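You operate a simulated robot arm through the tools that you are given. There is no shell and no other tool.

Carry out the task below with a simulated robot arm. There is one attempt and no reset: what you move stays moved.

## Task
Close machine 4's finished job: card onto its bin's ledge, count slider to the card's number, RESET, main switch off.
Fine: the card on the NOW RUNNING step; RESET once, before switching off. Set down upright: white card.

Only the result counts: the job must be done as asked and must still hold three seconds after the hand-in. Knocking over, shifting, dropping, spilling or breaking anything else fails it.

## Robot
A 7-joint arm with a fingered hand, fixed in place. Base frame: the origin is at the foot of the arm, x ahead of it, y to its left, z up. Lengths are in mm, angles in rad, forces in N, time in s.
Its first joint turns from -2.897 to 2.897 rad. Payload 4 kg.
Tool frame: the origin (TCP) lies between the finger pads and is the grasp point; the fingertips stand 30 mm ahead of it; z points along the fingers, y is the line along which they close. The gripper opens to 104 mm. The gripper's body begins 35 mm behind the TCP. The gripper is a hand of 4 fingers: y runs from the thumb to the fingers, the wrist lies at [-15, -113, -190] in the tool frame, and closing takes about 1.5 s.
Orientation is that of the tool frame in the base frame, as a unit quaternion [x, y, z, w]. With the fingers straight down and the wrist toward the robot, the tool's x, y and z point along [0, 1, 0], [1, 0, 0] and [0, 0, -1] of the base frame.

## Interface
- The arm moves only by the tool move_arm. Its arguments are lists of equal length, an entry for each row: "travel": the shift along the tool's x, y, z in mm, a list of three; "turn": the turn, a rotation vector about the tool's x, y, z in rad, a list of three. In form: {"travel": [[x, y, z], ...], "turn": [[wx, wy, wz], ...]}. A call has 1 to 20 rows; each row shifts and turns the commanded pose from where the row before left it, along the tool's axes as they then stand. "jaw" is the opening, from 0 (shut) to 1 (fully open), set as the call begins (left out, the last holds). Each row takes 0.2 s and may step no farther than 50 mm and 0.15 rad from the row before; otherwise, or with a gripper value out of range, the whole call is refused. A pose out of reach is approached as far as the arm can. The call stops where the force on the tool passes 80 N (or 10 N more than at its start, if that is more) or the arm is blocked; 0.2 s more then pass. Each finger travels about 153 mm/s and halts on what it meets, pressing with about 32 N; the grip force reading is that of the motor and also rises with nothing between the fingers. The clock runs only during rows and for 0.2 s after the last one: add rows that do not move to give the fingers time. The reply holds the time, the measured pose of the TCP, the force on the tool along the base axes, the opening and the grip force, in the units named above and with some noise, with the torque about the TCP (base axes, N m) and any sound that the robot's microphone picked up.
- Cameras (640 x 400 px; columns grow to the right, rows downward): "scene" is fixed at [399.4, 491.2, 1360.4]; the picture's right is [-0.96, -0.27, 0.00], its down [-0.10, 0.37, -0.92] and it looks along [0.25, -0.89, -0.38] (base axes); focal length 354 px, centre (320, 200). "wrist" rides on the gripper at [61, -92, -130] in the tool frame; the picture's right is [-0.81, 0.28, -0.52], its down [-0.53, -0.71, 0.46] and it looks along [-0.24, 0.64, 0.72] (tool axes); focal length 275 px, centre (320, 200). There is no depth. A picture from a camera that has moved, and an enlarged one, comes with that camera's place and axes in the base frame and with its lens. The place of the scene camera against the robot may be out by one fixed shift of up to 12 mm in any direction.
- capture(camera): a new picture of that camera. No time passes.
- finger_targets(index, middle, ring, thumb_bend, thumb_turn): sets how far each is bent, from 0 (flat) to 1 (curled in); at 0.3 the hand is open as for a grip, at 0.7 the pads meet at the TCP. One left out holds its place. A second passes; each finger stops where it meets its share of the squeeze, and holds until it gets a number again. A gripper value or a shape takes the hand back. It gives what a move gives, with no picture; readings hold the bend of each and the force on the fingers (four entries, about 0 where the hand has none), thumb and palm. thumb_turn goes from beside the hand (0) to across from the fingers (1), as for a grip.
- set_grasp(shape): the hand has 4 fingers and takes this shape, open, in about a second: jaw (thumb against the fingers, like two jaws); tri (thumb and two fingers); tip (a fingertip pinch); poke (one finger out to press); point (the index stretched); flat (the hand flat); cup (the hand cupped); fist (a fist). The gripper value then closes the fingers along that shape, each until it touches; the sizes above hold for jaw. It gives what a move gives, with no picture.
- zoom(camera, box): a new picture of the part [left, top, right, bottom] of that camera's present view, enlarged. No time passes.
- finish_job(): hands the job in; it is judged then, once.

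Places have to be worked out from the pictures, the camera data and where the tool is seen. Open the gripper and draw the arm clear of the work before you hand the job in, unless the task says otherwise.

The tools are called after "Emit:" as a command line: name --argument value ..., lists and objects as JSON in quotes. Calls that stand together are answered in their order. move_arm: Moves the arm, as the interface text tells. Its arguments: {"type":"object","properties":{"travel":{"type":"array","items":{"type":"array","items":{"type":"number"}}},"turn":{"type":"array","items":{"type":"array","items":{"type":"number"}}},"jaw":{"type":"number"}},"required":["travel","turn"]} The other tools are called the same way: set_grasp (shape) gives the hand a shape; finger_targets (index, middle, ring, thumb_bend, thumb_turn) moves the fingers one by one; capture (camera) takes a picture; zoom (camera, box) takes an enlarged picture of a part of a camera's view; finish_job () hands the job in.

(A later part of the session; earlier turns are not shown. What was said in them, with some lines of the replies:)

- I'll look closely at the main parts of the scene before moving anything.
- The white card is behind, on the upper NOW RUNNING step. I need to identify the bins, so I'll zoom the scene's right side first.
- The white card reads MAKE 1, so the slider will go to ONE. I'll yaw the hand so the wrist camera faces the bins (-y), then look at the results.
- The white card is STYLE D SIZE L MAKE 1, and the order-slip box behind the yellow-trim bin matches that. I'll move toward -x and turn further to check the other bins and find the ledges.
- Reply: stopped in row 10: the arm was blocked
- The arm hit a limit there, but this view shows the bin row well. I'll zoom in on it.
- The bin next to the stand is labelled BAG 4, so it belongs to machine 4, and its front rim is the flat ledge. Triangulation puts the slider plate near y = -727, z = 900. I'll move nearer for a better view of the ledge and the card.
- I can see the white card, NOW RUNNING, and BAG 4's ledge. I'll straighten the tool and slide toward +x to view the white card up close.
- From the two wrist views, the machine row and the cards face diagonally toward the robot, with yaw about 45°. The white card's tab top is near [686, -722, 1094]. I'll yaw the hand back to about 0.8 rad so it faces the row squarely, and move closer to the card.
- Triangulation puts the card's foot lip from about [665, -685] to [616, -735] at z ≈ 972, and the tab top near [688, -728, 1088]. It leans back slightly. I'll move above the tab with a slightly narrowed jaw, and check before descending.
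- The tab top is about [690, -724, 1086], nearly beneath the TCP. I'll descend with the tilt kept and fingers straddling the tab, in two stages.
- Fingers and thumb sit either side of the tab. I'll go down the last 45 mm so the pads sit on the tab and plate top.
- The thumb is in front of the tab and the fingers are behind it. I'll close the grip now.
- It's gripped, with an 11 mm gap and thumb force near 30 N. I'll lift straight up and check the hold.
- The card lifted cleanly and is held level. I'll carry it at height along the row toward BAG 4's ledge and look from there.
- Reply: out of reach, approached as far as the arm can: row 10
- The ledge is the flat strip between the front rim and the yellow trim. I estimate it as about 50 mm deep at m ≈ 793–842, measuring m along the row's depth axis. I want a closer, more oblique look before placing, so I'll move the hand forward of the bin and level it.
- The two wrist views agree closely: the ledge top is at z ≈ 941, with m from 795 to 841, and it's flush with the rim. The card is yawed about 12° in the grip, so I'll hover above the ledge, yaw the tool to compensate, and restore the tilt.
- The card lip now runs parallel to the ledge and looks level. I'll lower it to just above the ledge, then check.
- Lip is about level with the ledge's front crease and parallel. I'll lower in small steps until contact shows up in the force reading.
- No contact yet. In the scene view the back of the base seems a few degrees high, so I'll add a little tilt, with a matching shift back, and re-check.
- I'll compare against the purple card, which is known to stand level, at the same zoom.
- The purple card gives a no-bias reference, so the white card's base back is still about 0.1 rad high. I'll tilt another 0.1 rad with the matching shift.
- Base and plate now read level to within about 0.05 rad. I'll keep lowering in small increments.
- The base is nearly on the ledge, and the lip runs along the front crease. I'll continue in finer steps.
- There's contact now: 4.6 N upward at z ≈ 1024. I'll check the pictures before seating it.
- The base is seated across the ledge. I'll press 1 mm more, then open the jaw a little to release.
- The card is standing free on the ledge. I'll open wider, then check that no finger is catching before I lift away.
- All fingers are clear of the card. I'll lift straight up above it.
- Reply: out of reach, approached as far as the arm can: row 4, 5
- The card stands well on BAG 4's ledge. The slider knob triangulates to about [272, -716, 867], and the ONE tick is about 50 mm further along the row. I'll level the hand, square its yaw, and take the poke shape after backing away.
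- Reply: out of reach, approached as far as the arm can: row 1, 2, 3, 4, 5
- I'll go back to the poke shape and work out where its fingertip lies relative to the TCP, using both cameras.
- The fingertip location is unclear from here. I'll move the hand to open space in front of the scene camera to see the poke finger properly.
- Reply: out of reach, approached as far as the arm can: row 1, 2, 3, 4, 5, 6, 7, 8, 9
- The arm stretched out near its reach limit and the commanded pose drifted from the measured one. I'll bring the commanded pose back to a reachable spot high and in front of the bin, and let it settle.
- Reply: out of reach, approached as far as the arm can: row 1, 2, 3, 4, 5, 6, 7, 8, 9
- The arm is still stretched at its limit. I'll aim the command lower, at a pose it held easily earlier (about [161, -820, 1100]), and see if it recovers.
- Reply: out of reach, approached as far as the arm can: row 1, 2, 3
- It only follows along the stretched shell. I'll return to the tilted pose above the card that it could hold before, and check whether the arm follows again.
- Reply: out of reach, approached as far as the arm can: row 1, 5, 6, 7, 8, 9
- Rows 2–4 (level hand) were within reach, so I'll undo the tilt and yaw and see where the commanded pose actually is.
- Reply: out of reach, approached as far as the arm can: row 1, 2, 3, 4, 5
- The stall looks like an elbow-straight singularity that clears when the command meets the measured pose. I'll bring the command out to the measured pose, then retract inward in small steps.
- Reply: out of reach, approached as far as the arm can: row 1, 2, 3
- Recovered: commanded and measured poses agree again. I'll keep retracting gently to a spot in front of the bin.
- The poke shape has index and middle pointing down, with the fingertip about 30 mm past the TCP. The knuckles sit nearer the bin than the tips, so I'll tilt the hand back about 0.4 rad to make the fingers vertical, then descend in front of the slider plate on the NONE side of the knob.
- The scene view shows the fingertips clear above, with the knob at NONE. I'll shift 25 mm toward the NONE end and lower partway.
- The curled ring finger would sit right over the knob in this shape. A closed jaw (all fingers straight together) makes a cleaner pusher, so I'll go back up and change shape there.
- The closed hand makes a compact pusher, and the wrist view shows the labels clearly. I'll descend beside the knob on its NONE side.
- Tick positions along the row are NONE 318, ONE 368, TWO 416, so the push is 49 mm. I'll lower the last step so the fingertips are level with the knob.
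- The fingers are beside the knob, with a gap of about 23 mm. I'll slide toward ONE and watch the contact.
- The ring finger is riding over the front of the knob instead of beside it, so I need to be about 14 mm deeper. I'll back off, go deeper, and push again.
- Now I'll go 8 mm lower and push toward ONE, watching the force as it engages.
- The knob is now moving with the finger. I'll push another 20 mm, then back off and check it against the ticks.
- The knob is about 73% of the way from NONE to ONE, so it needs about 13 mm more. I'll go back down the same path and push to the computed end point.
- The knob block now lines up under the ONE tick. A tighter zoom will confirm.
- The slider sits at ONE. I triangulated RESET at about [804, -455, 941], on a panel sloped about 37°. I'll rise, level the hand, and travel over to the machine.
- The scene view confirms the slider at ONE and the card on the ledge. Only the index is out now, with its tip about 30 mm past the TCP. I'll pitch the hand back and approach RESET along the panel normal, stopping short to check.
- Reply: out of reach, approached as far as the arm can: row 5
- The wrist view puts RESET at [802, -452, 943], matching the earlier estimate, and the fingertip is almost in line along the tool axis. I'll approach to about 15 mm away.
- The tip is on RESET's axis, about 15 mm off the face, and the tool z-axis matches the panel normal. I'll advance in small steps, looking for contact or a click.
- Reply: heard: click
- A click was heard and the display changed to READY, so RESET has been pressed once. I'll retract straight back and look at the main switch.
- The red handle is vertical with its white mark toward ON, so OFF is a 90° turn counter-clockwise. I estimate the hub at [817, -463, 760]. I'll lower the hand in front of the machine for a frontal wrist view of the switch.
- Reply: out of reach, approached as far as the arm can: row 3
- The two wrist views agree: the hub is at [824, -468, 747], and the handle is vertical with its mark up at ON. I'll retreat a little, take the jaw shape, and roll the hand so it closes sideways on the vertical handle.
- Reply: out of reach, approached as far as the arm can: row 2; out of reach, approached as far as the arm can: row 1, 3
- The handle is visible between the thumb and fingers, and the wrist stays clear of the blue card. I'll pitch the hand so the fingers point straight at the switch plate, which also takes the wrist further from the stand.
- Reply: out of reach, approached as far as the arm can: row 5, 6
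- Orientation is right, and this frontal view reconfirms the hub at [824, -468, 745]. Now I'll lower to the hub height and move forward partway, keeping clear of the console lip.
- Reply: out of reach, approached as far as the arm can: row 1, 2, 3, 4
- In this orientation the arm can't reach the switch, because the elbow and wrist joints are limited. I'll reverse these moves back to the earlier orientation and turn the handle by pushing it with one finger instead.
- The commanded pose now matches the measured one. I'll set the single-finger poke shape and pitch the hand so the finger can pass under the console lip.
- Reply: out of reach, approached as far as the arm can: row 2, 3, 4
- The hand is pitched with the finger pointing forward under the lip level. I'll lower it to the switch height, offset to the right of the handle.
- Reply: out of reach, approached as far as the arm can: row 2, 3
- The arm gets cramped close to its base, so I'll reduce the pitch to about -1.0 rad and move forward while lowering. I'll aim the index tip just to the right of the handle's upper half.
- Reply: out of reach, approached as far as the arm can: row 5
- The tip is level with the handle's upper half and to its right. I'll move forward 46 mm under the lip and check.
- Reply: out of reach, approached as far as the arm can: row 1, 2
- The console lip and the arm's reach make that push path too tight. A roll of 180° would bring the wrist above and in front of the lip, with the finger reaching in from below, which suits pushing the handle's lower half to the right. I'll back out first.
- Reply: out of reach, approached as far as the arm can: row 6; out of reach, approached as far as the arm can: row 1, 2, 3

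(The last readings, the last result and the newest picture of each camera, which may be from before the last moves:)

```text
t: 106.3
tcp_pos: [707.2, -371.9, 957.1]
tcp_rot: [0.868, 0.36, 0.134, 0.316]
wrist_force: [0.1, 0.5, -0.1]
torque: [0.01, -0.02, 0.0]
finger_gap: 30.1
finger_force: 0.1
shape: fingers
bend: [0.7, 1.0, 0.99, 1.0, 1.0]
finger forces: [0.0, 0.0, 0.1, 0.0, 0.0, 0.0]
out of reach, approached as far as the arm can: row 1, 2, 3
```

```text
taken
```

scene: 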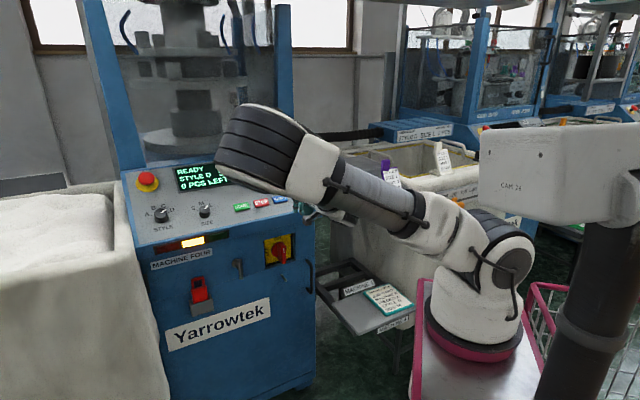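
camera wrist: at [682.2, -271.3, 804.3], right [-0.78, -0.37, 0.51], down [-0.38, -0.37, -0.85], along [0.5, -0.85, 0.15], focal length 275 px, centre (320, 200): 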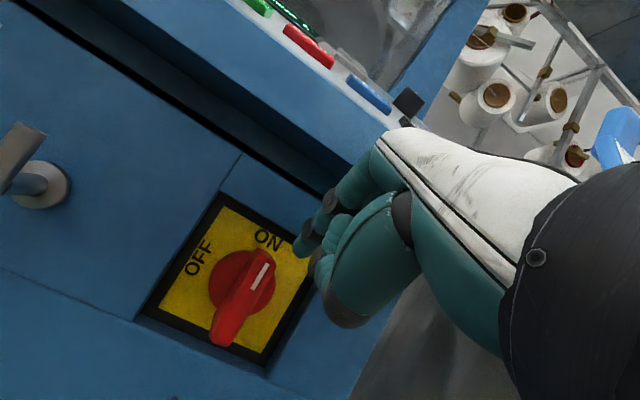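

Now I'll roll the hand in stages at this safe height and check progress.

Emit:
move_arm --travel '[[0, 0, 0], [0, 0, 0], [0, 0, 0], [0, 0, 0], [0, 0, 0], [0, 0, 0], [0, 0, 0], [0, 0, 0], [0, 0, 0], [0, 0, 0], [0, 0, 0]]' --turn '[[0, 0, -0.15], [0, 0, -0.15], [0, 0, -0.15], [0, 0, -0.15], [0, 0, -0.15], [0, 0, -0.15], [0, 0, -0.15], [0, 0, -0.15], [0, 0, -0.15], [0, 0, -0.15], [0, 0, 0]]'

Emit:
move_arm --travel '[[0, 0, 0], [0, 0, 0], [0, 0, 0], [0, 0, 0], [0, 0, 0], [0, 0, 0], [0, 0, 0]]' --turn '[[0, 0, -0.15], [0, 0, -0.15], [0, 0, -0.15], [0, 0, -0.15], [0, 0, -0.15], [0, 0, -0.15], [0, 0, 0]]'

Emit:
capture --camera "scene"

Emit:
capture --camera "wrist"

```text
t: 108.8
tcp_pos: [709.0, -371.3, 957.3]
tcp_rot: [0.389, 0.855, -0.117, 0.322]
wrist_force: [-0.2, -0.1, 0.3]
torque: [0.0, 0.01, 0.0]
finger_gap: 30.0
finger_force: 0.2
shape: fingers
bend: [0.7, 1.0, 0.99, 1.0, 1.0]
finger forces: [0.0, 0.0, 0.0, 0.0, 0.0, 0.0]
```

```text
t: 110.3
tcp_pos: [709.2, -371.4, 956.4]
tcp_rot: [-0.021, 0.939, -0.246, 0.239]
wrist_force: [-0.1, -0.6, -1.0]
torque: [0.01, 0.0, 0.02]
finger_gap: 29.6
finger_force: 0.0
shape: fingers
bend: [0.7, 1.0, 0.99, 1.0, 1.0]
finger forces: [0.0, 0.0, 0.0, 0.0, 0.0, 0.0]
```

```text
taken
```

scene: 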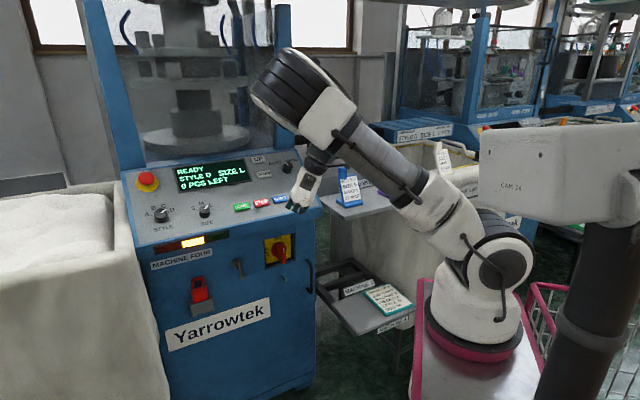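

```text
taken
camera wrist: at [587.2, -403.3, 1074.3], right [0.5, 0.6, 0.62], down [0.62, -0.75, 0.22], along [0.6, 0.28, -0.75], focal length 275 px, centre (320, 200)
```

wrist: 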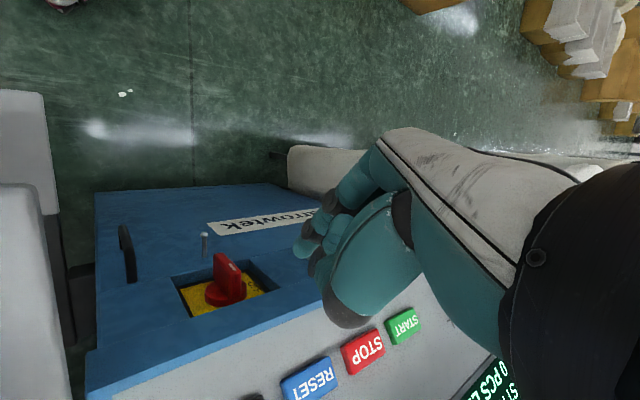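

The roll works well, the arm posture is much freer, and the switch is in view. I'll finish the roll.

Emit:
move_arm --travel '[[0, 0, 0], [0, 0, 0], [0, 0, 0], [0, 0, 0], [0, 0, 0], [0, 0, 0]]' --turn '[[0, 0, -0.15], [0, 0, -0.15], [0, 0, -0.15], [0, 0, -0.15], [0, 0, -0.14], [0, 0, 0]]'

Emit:
capture --camera "scene"

Emit:
capture --camera "wrist"

```text
t: 111.8
tcp_pos: [708.9, -370.4, 957.2]
tcp_rot: [-0.36, 0.868, -0.315, 0.135]
wrist_force: [-0.1, -0.5, 0.0]
torque: [-0.01, 0.0, -0.01]
finger_gap: 29.7
finger_force: 0.0
shape: fingers
bend: [0.7, 1.0, 0.99, 1.0, 1.0]
finger forces: [0.0, 0.0, 0.0, 0.0, 0.0, 0.0]
```

```text
taken
```

scene: 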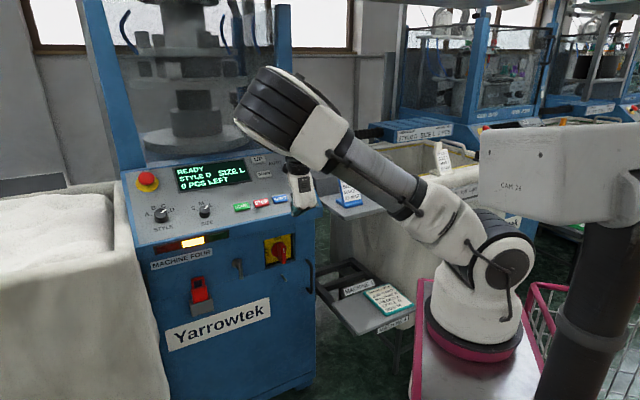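

```text
taken
camera wrist: at [654.9, -405.8, 1117.3], right [0.19, 0.96, 0.22], down [0.97, -0.22, 0.11], along [0.16, 0.2, -0.97], focal length 275 px, centre (320, 200)
```

wrist: 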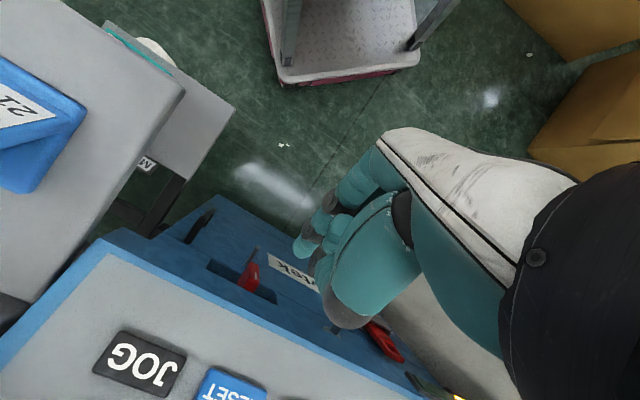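

The hand is now rolled 180° with the wrist above. I'll pitch it up so the index points almost horizontally at the switch, parallel to its axis.

Emit:
move_arm --travel '[[0, 0, 0], [0, 0, 0], [0, 0, 0], [0, 0, 0], [0, 0, 0]]' --turn '[[0.15, 0, 0], [0.15, 0, 0], [0.15, 0, 0], [0.15, 0, 0], [0, 0, 0]]'

Emit:
capture --camera "scene"

Emit:
capture --camera "wrist"

```text
t: 113.0
tcp_pos: [708.2, -372.1, 956.8]
tcp_rot: [-0.302, 0.736, -0.559, 0.234]
wrist_force: [0.3, 1.1, 0.2]
torque: [0.02, 0.01, -0.01]
finger_gap: 29.8
finger_force: 0.0
shape: fingers
bend: [0.7, 1.0, 0.99, 1.0, 1.0]
finger forces: [0.1, 0.1, 0.0, 0.1, 0.0, 0.0]
```

```text
taken
```

scene: 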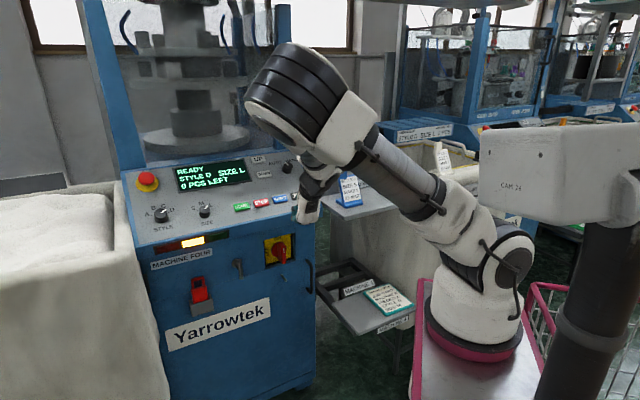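

```text
taken
camera wrist: at [592.3, -344.4, 1081.2], right [0.17, 0.98, -0.12], down [0.82, -0.07, 0.57], along [0.55, -0.2, -0.81], focal length 275 px, centre (320, 200)
```

wrist: 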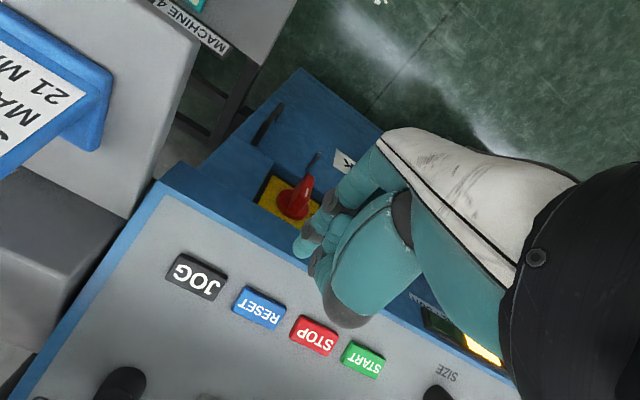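

Everything is in reach, and the view shows the handle clearly. I'll lower straight down to the handle's upper-half height, staying in front of the lip.

Emit:
move_arm --travel '[[2, 34, 9.4], [2, 34, 9.4], [2, 34, 9.4], [2, 34, 9.4], [3, 34, 9.4], [0, 0, 0]]' --turn '[[0, 0, 0], [0, 0, 0], [0, 0, 0], [0, 0, 0], [0, 0, 0], [0, 0, 0]]'

Emit:
capture --camera "scene"

Emit:
capture --camera "wrist"

```text
t: 114.3
tcp_pos: [702.5, -378.6, 779.2]
tcp_rot: [-0.303, 0.737, -0.557, 0.234]
wrist_force: [0.4, 0.6, -0.2]
torque: [0.0, 0.04, -0.03]
finger_gap: 29.9
finger_force: 0.1
shape: fingers
bend: [0.7, 1.0, 0.99, 1.0, 1.0]
finger forces: [0.0, 0.1, 0.0, 0.0, 0.0, 0.0]
```

```text
taken
```

scene: 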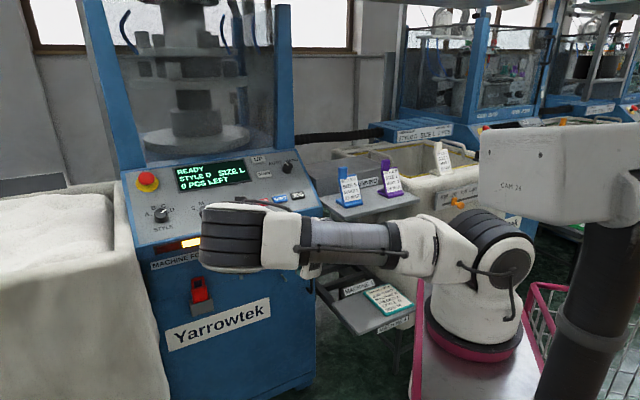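

```text
taken
camera wrist: at [586.5, -350.8, 903.6], right [0.17, 0.98, -0.12], down [0.82, -0.07, 0.57], along [0.55, -0.2, -0.81], focal length 275 px, centre (320, 200)
```

wrist: 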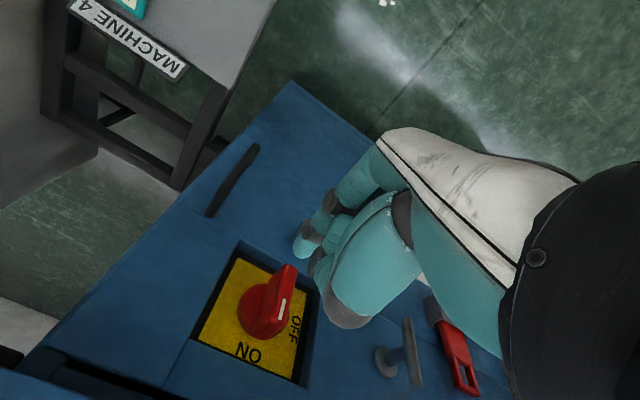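

Tip is 27 mm right and 25 mm above the hub axis, which is a good start point. I'll move forward most of the way and look again.

Emit:
move_arm --travel '[[0, -6.7, 24.1], [0, -6.7, 24.1], [0, -6.7, 24.1], [0, 0, 0]]' --turn '[[0, 0, 0], [0, 0, 0], [0, 0, 0], [0, 0, 0]]'

Emit:
capture --camera "wrist"

Emit:
zoom --camera "wrist" --box '[180, 190, 400, 390]'

Emit:
zoom --camera "scene" --box '[190, 160, 350, 320]'

```text
t: 115.3
tcp_pos: [755.5, -431.2, 780.7]
tcp_rot: [-0.303, 0.736, -0.559, 0.235]
wrist_force: [0.3, -0.1, 0.4]
torque: [0.0, 0.0, 0.0]
finger_gap: 29.8
finger_force: 0.1
shape: fingers
bend: [0.7, 1.0, 0.99, 1.0, 1.0]
finger forces: [0.0, 0.0, 0.1, 0.0, 0.0, 0.0]
```

```text
taken
camera wrist: at [639.6, -404.9, 905.1], right [0.17, 0.98, -0.12], down [0.82, -0.07, 0.57], along [0.55, -0.2, -0.81], focal length 275 px, centre (320, 200)
```

wrist: 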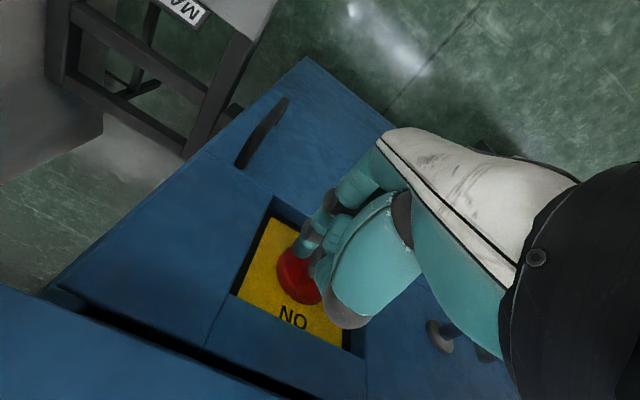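

```text
2.00 times, centred on (290, 290) of wrist
camera zoom: at [639.6, -404.9, 905.1], right [0.17, 0.98, -0.12], down [0.82, -0.07, 0.57], along [0.55, -0.2, -0.81], focal length 551 px, centre (380, 20)
```

zoom: 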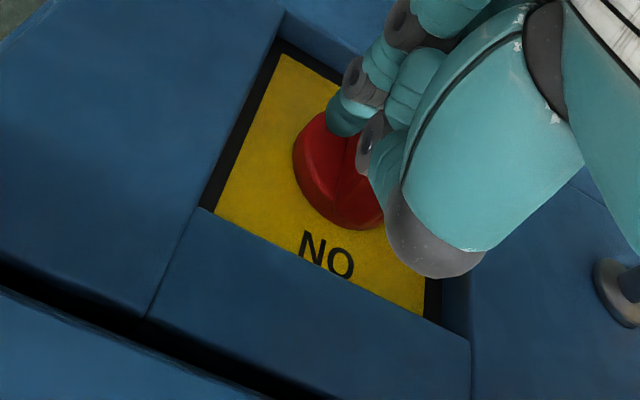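

```text
2.50 times, centred on (270, 240) of scene
camera zoom: at [399.4, 491.2, 1360.4], right [-0.96, -0.27, 0.0], down [-0.1, 0.37, -0.92], along [0.25, -0.89, -0.38], focal length 885 px, centre (445, 100)
```

zoom: 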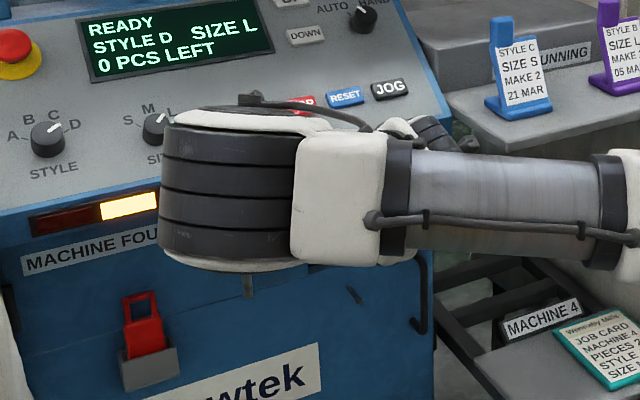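

The tip should pass just right of the handle. I'll go in the last 28 mm in small steps with force checks.

Emit:
move_arm --travel '[[0, -2.5, 9], [0, -2.5, 9], [0, 0, 0]]' --turn '[[0, 0, 0], [0, 0, 0], [0, 0, 0]]'

Emit:
move_arm --travel '[[0, -2.6, 9.5], [0, 0, 0]]' --turn '[[0, 0, 0], [0, 0, 0]]'

Emit:
zoom --camera "wrist" --box '[180, 190, 400, 390]'

```text
t: 116.2
tcp_pos: [769.1, -444.8, 781.2]
tcp_rot: [-0.302, 0.737, -0.559, 0.234]
wrist_force: [-0.4, 0.7, -0.1]
torque: [0.0, -0.01, 0.01]
finger_gap: 30.0
finger_force: 0.1
shape: fingers
bend: [0.7, 1.0, 0.99, 1.0, 1.0]
finger forces: [0.0, 0.1, 0.0, 0.0, 0.0, 0.0]
```

```text
t: 116.8
tcp_pos: [774.5, -451.7, 781.4]
tcp_rot: [-0.303, 0.736, -0.558, 0.235]
wrist_force: [-0.4, -0.1, -0.5]
torque: [0.0, -0.03, 0.03]
finger_gap: 30.0
finger_force: 0.1
shape: fingers
bend: [0.7, 1.0, 0.99, 1.0, 1.0]
finger forces: [0.0, 0.0, 0.1, 0.1, 0.0, 0.0]
```

```text
2.00 times, centred on (290, 290) of wrist
camera zoom: at [659.7, -424.8, 905.4], right [0.17, 0.98, -0.12], down [0.82, -0.07, 0.57], along [0.55, -0.2, -0.81], focal length 551 px, centre (380, 20)
```

zoom: 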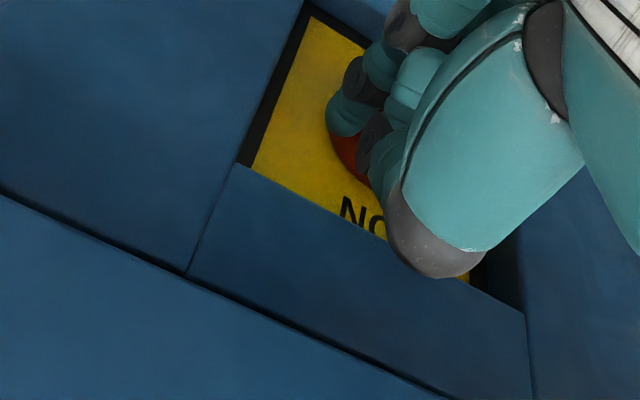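

The finger is alongside the handle with no contact yet. Now I'll orbit it counter-clockwise around the hub, starting with the first contact and about 30°.

Emit:
move_arm --travel '[[-9, 1, 0.3], [-7.3, -3.7, -1], [0, 0, 0]]' --turn '[[0, 0, 0], [0, 0, 0], [0, 0, 0]]'

Emit:
move_arm --travel '[[-8.1, -1.6, -0.5], [0, 0, 0]]' --turn '[[0, 0, 0], [0, 0, 0]]'

Emit:
zoom --camera "wrist" --box '[180, 190, 400, 390]'

```text
t: 117.5
tcp_pos: [786.5, -439.7, 783.2]
tcp_rot: [-0.302, 0.737, -0.558, 0.234]
wrist_force: [-1.4, -0.8, -0.9]
torque: [-0.02, -0.02, -0.01]
finger_gap: 30.1
finger_force: 0.7
shape: fingers
bend: [0.7, 1.0, 0.99, 1.0, 1.0]
finger forces: [1.3, 0.0, 0.1, 0.0, 0.1, 0.0]
```

```text
t: 118.2
tcp_pos: [791.8, -434.8, 787.0]
tcp_rot: [-0.303, 0.737, -0.557, 0.235]
wrist_force: [-1.9, -0.1, -0.7]
torque: [-0.01, 0.05, -0.01]
finger_gap: 30.3
finger_force: 1.4
shape: fingers
bend: [0.7, 1.0, 0.99, 1.0, 1.0]
finger forces: [2.6, 0.1, 0.1, 0.0, 0.1, 0.0]
```

```text
2.00 times, centred on (290, 290) of wrist
camera zoom: at [676.1, -407.0, 910.6], right [0.17, 0.98, -0.12], down [0.82, -0.07, 0.57], along [0.55, -0.19, -0.81], focal length 551 px, centre (380, 20)
```

zoom: 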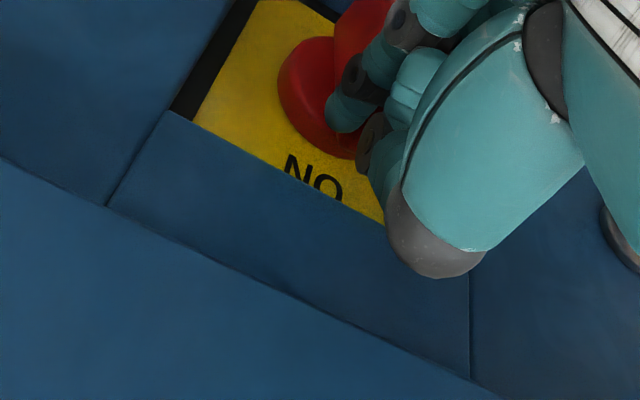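

The handle is turning, with its lower end swinging out to the right. I'll continue along the arc.

Emit:
move_arm --travel '[[-8.3, 0.4, 0.1], [-7.8, 2.4, 0.7], [0, 0, 0]]' --turn '[[0, 0, 0], [0, 0, 0], [0, 0, 0]]'

Emit:
zoom --camera "wrist" --box '[180, 190, 400, 390]'

Emit:
move_arm --travel '[[-6.9, 4.3, 1.2], [0, 0, 0]]' --turn '[[0, 0, 0], [0, 0, 0]]'

Emit:
zoom --camera "wrist" --box '[180, 190, 400, 390]'

```text
t: 119.0
tcp_pos: [801.7, -422.9, 782.3]
tcp_rot: [-0.301, 0.736, -0.559, 0.234]
wrist_force: [0.2, -1.0, 0.5]
torque: [-0.02, -0.02, -0.05]
finger_gap: 29.9
finger_force: 0.1
shape: fingers
bend: [0.7, 1.0, 0.99, 1.0, 1.0]
finger forces: [0.4, 0.1, 0.1, 0.0, 0.1, 0.0]
```

```text
2.00 times, centred on (290, 290) of wrist
camera zoom: at [687.3, -395.2, 907.1], right [0.17, 0.98, -0.12], down [0.82, -0.07, 0.57], along [0.55, -0.19, -0.81], focal length 551 px, centre (380, 20)
```

zoom: 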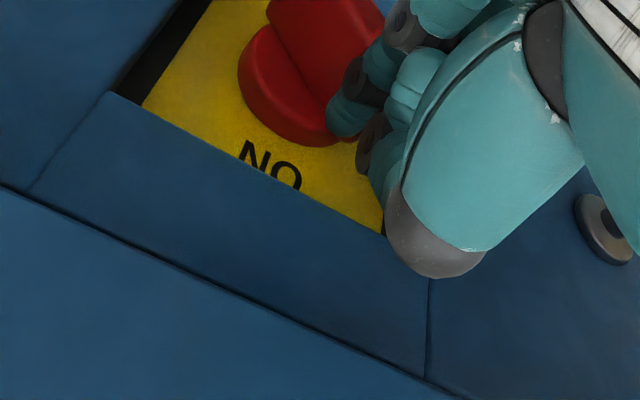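

```text
t: 119.5
tcp_pos: [808.3, -417.1, 776.9]
tcp_rot: [-0.302, 0.736, -0.559, 0.234]
wrist_force: [0.3, -1.0, 0.3]
torque: [0.02, 0.01, -0.02]
finger_gap: 30.1
finger_force: 0.2
shape: fingers
bend: [0.7, 1.0, 0.99, 1.0, 1.0]
finger forces: [0.0, 0.0, 0.0, 0.0, 0.1, 0.0]
```

```text
2.00 times, centred on (290, 290) of wrist
camera zoom: at [692.5, -390.0, 902.7], right [0.17, 0.98, -0.12], down [0.82, -0.07, 0.57], along [0.55, -0.2, -0.81], focal length 551 px, centre (380, 20)
```

zoom: 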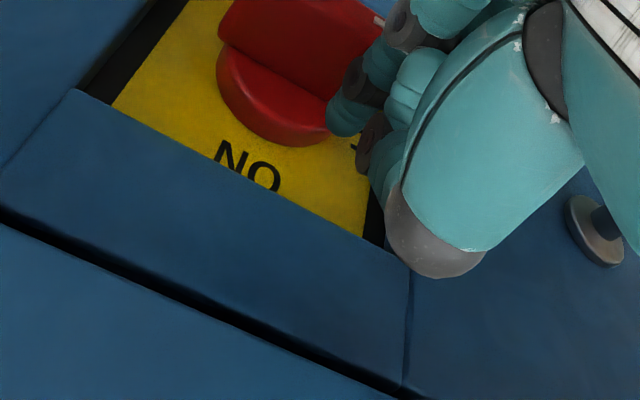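

The handle looks almost horizontal and the contact force has dropped, which suggests it has snapped over. I'll check the machine's display in the scene view.

Emit:
capture --camera "scene"

Emit:
zoom --camera "wrist" --box '[200, 160, 380, 300]'

```text
taken
```

scene: 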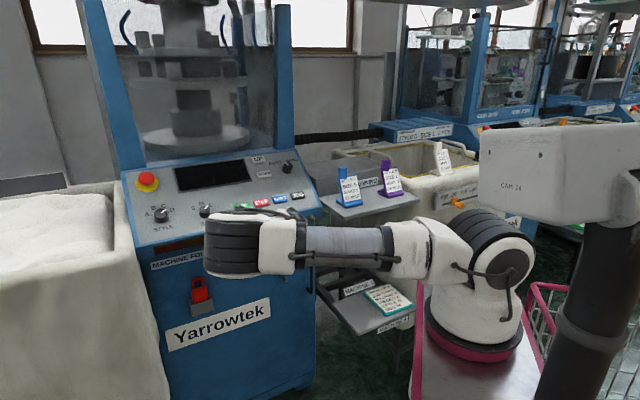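

```text
2.86 times, centred on (290, 230) of wrist
camera zoom: at [692.5, -390.0, 902.7], right [0.17, 0.98, -0.12], down [0.82, -0.07, 0.57], along [0.55, -0.2, -0.81], focal length 786 px, centre (406, 114)
```

zoom: 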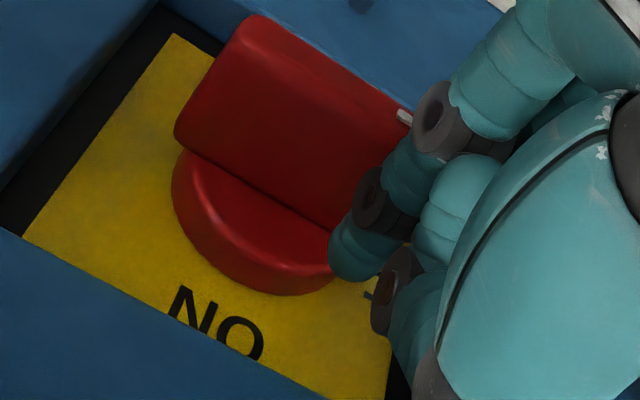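

The display and the lamps have gone dark, so the machine is off. I'll draw the finger straight back out and view the handle position.

Emit:
move_arm --travel '[[0, 2, -10], [0, 8, -28], [0, 8, -28], [0, 8, -28], [0, 0, 0]]' --turn '[[0, 0, 0], [0, 0, 0], [0, 0, 0], [0, 0, 0], [0, 0, 0]]'

Emit:
capture --camera "wrist"

Emit:
zoom --camera "wrist" --box '[160, 220, 360, 400]'

```text
t: 120.8
tcp_pos: [739.3, -348.1, 776.7]
tcp_rot: [-0.302, 0.737, -0.558, 0.234]
wrist_force: [1.1, -0.5, 0.4]
torque: [-0.02, 0.03, -0.01]
finger_gap: 29.7
finger_force: 0.0
shape: fingers
bend: [0.7, 1.0, 0.99, 1.0, 1.0]
finger forces: [0.0, 0.1, 0.1, 0.0, 0.1, 0.0]
```

```text
taken
camera wrist: at [623.3, -320.9, 901.0], right [0.17, 0.98, -0.12], down [0.82, -0.07, 0.57], along [0.55, -0.19, -0.81], focal length 275 px, centre (320, 200)
```

wrist: 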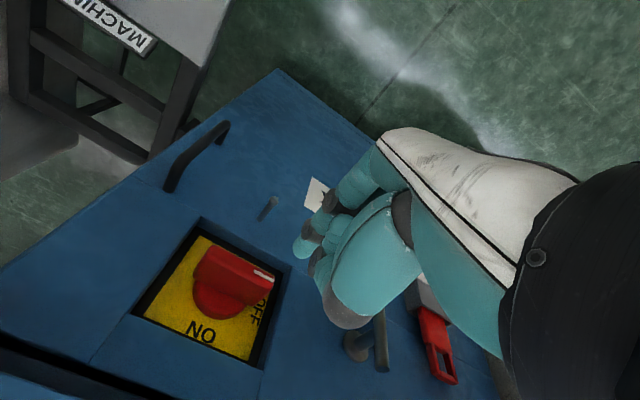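

```text
2.22 times, centred on (260, 310) of wrist
camera zoom: at [623.3, -320.9, 901.0], right [0.17, 0.98, -0.12], down [0.82, -0.07, 0.57], along [0.55, -0.19, -0.81], focal length 612 px, centre (453, -44)
```

zoom: 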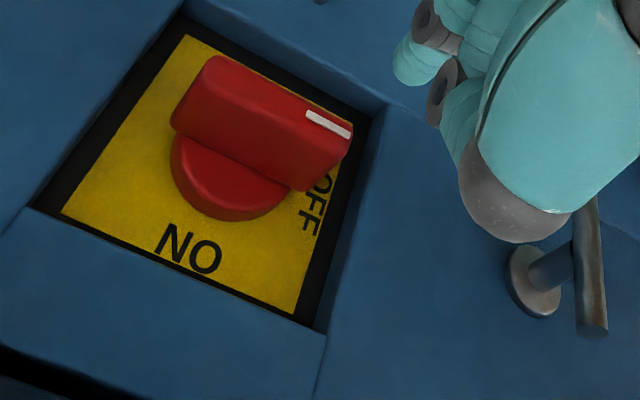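

The handle is horizontal with its mark at OFF. I'll raise the hand clear, open it, and then verify everything.

Emit:
move_arm --travel '[[0, -40, -16], [0, -40, -14], [0, -40, -14], [0, -40, -14], [0, -40, -14], [0, -40, -14], [0, 0, 0]]' --turn '[[0, 0, 0], [0, 0, 0], [0, 0, 0], [0, 0, 0], [0, 0, 0], [0, 0, 0], [0, 0, 0]]'

Emit:
set_grasp --shape "jaw"

Emit:
capture --camera "scene"

Emit:
capture --camera "wrist"

```text
t: 122.3
tcp_pos: [722.8, -337.4, 1032.7]
tcp_rot: [-0.303, 0.736, -0.558, 0.235]
wrist_force: [-0.8, -0.8, 0.7]
torque: [0.0, 0.03, 0.01]
finger_gap: 30.0
finger_force: 0.2
shape: fingers
bend: [0.7, 1.0, 0.99, 1.0, 1.0]
finger forces: [0.0, 0.0, 0.0, 0.0, 0.0, 0.1]
```

```text
t: 123.2
tcp_pos: [723.8, -337.7, 1032.8]
tcp_rot: [-0.303, 0.736, -0.558, 0.234]
wrist_force: [0.3, -0.7, -0.1]
torque: [0.01, 0.03, -0.05]
finger_gap: 104.0
finger_force: 0.1
shape: jaw
bend: [0.3, 0.3, 0.3, 0.3, 0.98]
finger forces: [0.1, 0.0, 0.1, 0.0, 0.0, 0.0]
```

```text
taken
```

scene: 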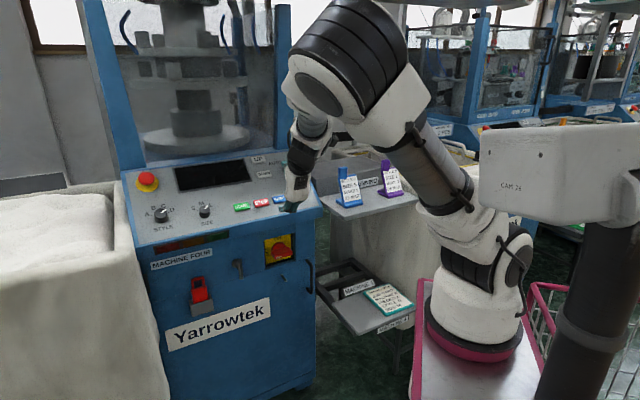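

```text
taken
camera wrist: at [608.0, -309.8, 1157.1], right [0.17, 0.98, -0.12], down [0.82, -0.07, 0.57], along [0.55, -0.2, -0.81], focal length 275 px, centre (320, 200)
```

wrist: 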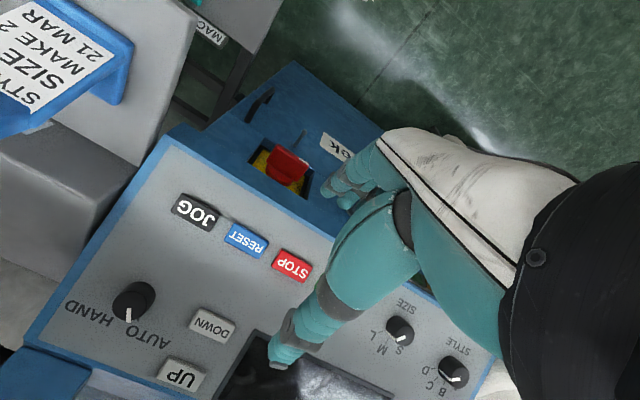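

Machine is off. I'll draw the open hand up and back from the panel, then check the card, slider, and the other cards.

Emit:
move_arm --travel '[[0, -30, -28], [0, -30, -28], [0, -30, -28], [0, 0, 0]]' --turn '[[0, 0, 0], [0, 0, 0], [0, 0, 0], [0, 0, 0]]'

Emit:
capture --camera "scene"

Emit:
zoom --camera "scene" --box '[320, 120, 500, 240]'

Emit:
zoom --camera "scene" --box '[120, 150, 330, 300]'

```text
t: 124.2
tcp_pos: [684.1, -296.5, 1140.7]
tcp_rot: [-0.302, 0.736, -0.558, 0.235]
wrist_force: [0.1, 0.1, 0.8]
torque: [0.0, 0.04, 0.0]
finger_gap: 104.1
finger_force: 0.1
shape: jaw
bend: [0.3, 0.3, 0.3, 0.3, 0.98]
finger forces: [0.0, 0.1, 0.0, 0.1, 0.0, 0.0]
```

```text
taken
```

scene: 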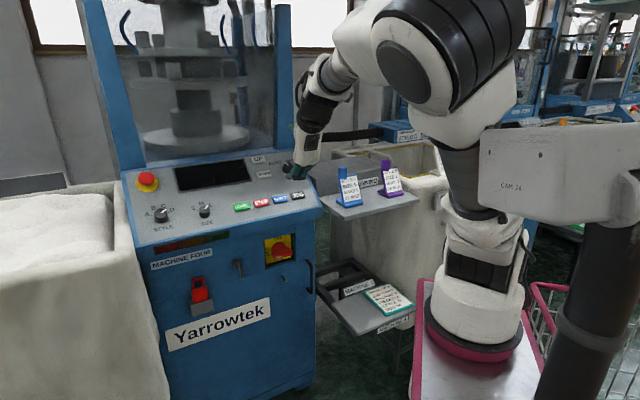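

```text
3.33 times, centred on (410, 180) of scene
camera zoom: at [399.4, 491.2, 1360.4], right [-0.96, -0.27, 0.0], down [-0.1, 0.37, -0.92], along [0.25, -0.89, -0.38], focal length 1180 px, centre (20, 267)
```

zoom: 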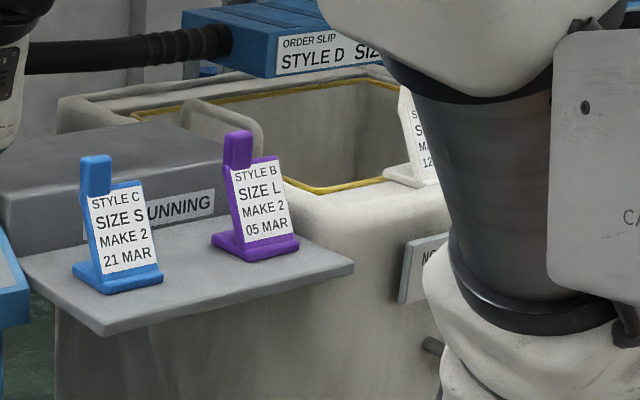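

```text
2.67 times, centred on (225, 225) of scene
camera zoom: at [399.4, 491.2, 1360.4], right [-0.96, -0.27, 0.0], down [-0.1, 0.37, -0.92], along [0.25, -0.89, -0.38], focal length 944 px, centre (573, 133)
```

zoom: 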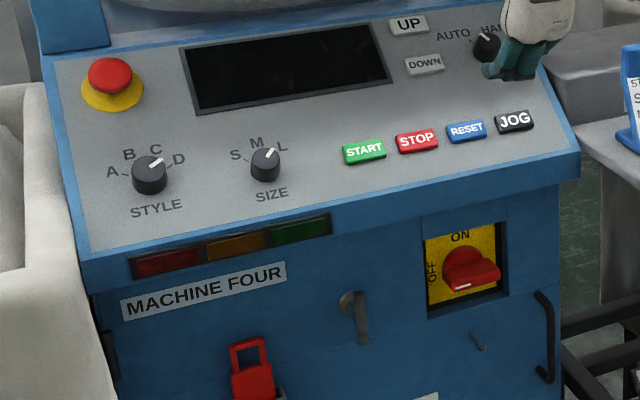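

The handle is at OFF, RESET was pressed once, and the blue and purple cards are undisturbed. I'll draw the hand a bit further back and recheck the white card and slider.

Emit:
move_arm --travel '[[0, -20, -30], [0, -20, -30], [0, -20, -30], [0, 0, 0]]' --turn '[[0, 0, 0], [0, 0, 0], [0, 0, 0], [0, 0, 0]]'

Emit:
capture --camera "scene"

Emit:
zoom --camera "scene" --box '[380, 120, 500, 240]'

```text
t: 125.0
tcp_pos: [605.0, -328.6, 1206.5]
tcp_rot: [-0.226, 0.77, -0.567, 0.186]
wrist_force: [-0.3, -0.1, -0.1]
torque: [-0.02, -0.03, -0.04]
finger_gap: 103.8
finger_force: 0.0
shape: jaw
bend: [0.3, 0.3, 0.3, 0.3, 0.97]
finger forces: [0.0, 0.1, 0.0, 0.0, 0.1, 0.1]
stopped in row 3: the arm was blocked; the commanded pose is now the measured one
```

```text
taken
```

scene: 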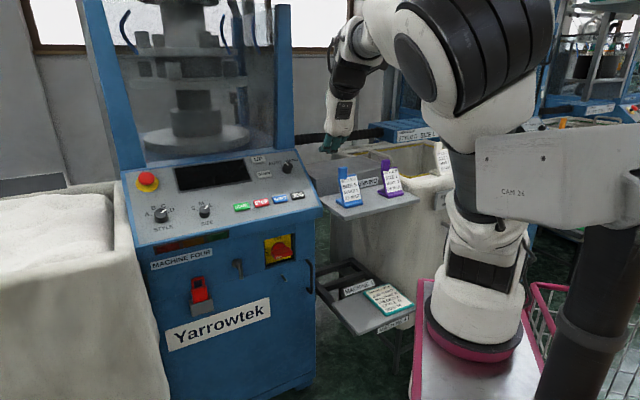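

```text
3.33 times, centred on (440, 180) of scene
camera zoom: at [399.4, 491.2, 1360.4], right [-0.96, -0.27, 0.0], down [-0.1, 0.37, -0.92], along [0.25, -0.89, -0.38], focal length 1180 px, centre (-80, 267)
```

zoom: 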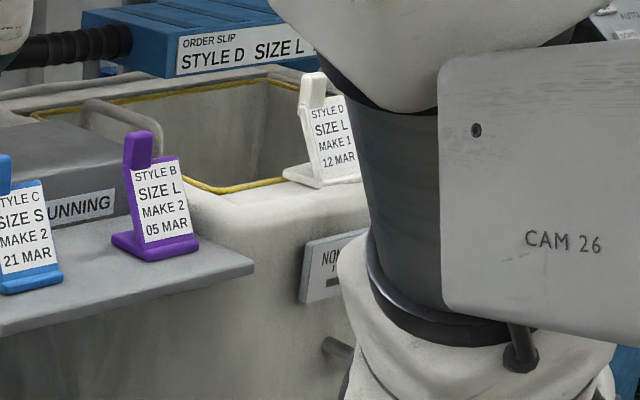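

The last move was blocked, and the CAM 26 housing looks slightly shifted in the picture, so the elbow may be leaning on it. I'll back off right away and compare.

Emit:
move_arm --travel '[[0, 20, 30], [0, 20, 30], [0, 0, 0]]' --turn '[[0, 0, 0], [0, 0, 0], [0, 0, 0]]'

Emit:
capture --camera "scene"

Emit:
zoom --camera "scene" --box '[420, 110, 600, 260]'

```text
t: 125.8
tcp_pos: [632.8, -364.2, 1151.7]
tcp_rot: [-0.227, 0.768, -0.57, 0.185]
wrist_force: [0.2, 0.4, 0.7]
torque: [0.01, 0.01, 0.01]
finger_gap: 104.1
finger_force: 0.1
shape: jaw
bend: [0.3, 0.3, 0.3, 0.3, 0.97]
finger forces: [0.0, 0.0, 0.0, 0.0, 0.1, 0.0]
```

```text
taken
```

scene: 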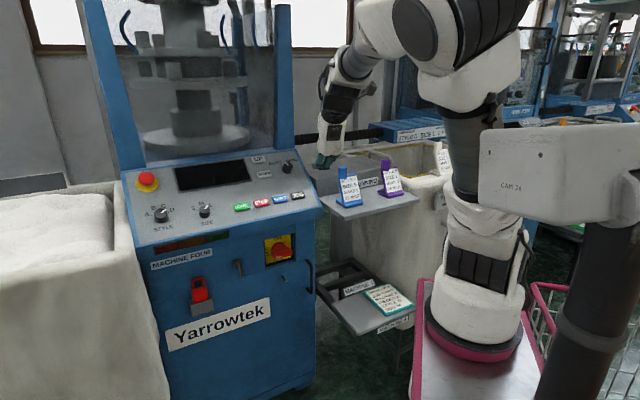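

```text
2.67 times, centred on (510, 185) of scene
camera zoom: at [399.4, 491.2, 1360.4], right [-0.96, -0.27, 0.0], down [-0.1, 0.37, -0.92], along [0.25, -0.89, -0.38], focal length 944 px, centre (-187, 240)
```

zoom: 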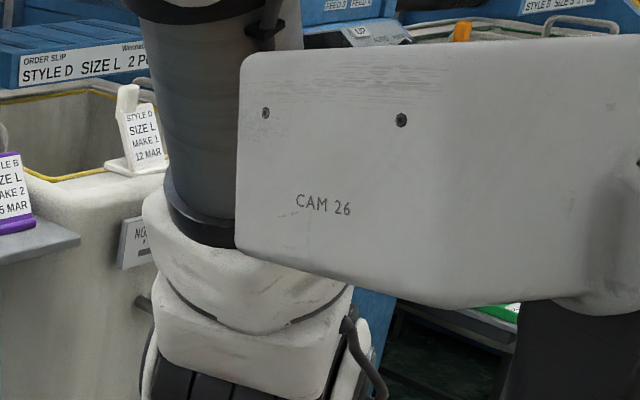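

After backing off, the CAM 26 housing is exactly where it was at the start: same screws, text, and edges. A last check of the hand's clearance and the cards before handing in.

Emit:
zoom --camera "scene" --box '[270, 60, 430, 220]'

Emit:
capture --camera "wrist"

Emit:
zoom --camera "scene" --box '[400, 120, 480, 220]'

```text
2.50 times, centred on (350, 140) of scene
camera zoom: at [399.4, 491.2, 1360.4], right [-0.96, -0.27, 0.0], down [-0.1, 0.37, -0.92], along [0.25, -0.89, -0.38], focal length 885 px, centre (245, 350)
```

zoom: 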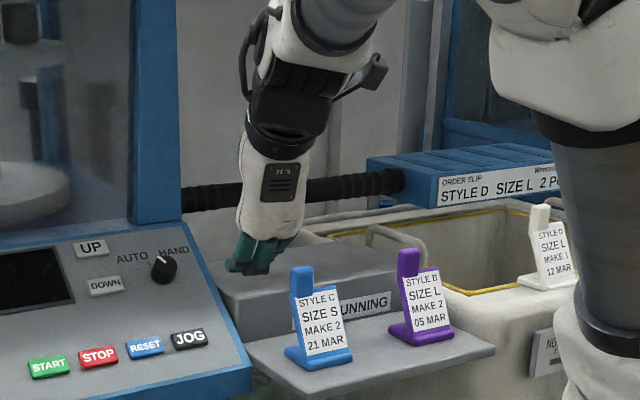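

```text
taken
camera wrist: at [523.9, -317.6, 1276.6], right [0.35, 0.93, -0.1], down [0.79, -0.24, 0.57], along [0.51, -0.28, -0.82], focal length 275 px, centre (320, 200)
```

wrist: 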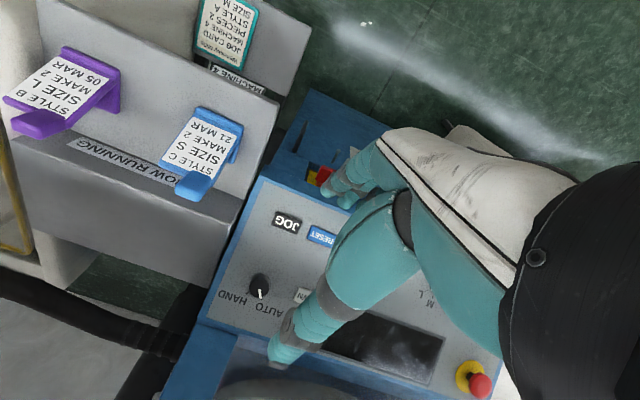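

```text
4.00 times, centred on (440, 170) of scene
camera zoom: at [399.4, 491.2, 1360.4], right [-0.96, -0.27, 0.0], down [-0.1, 0.37, -0.92], along [0.25, -0.89, -0.38], focal length 1417 px, centre (-160, 320)
```

zoom: 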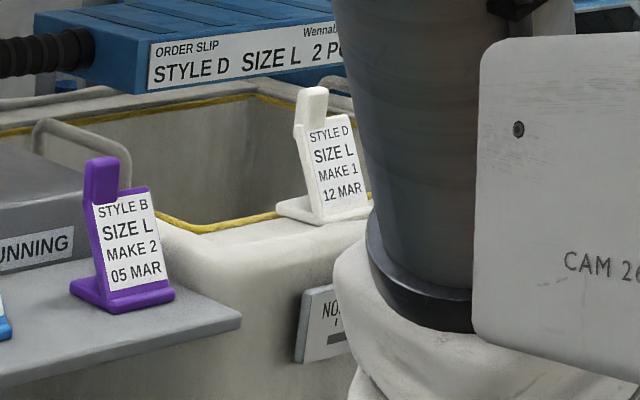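

All checks pass:
- **White card:** upright on BAG 4's ledge.
- **Count slider:** at ONE.
- **RESET:** pressed once, before switching off.
- **Main switch:** at OFF.
- **Hand:** open and clear of everything.

Handing in.

Emit:
finish_job

```text
The job is handed in.
```

Machine 4's finished job is closed and handed in.

- **Card:** the white card (STYLE D, SIZE L, MAKE 1) stands upright on the front ledge of BAG 4, the bin I took to be machine 4's. Its base is slightly deeper than the flat part of the ledge, so a few millimetres hang over the back edge. It was still standing at the last check.
- **Count slider:** set to ONE, the card's number. The arm blocked a full view of it at the end, and nothing went near it after I set it.
- **RESET:** pressed once; it clicked and the display changed from DONE to READY.
- **Main switch:** turned to OFF after RESET; the display and lamps went dark.

While I was drawing the arm away, one move was blocked and the elbow appeared to push the CAM 26 camera housing. I backed off at once, and the next picture showed the housing exactly where it had been at the start. The blue and purple cards look undisturbed.
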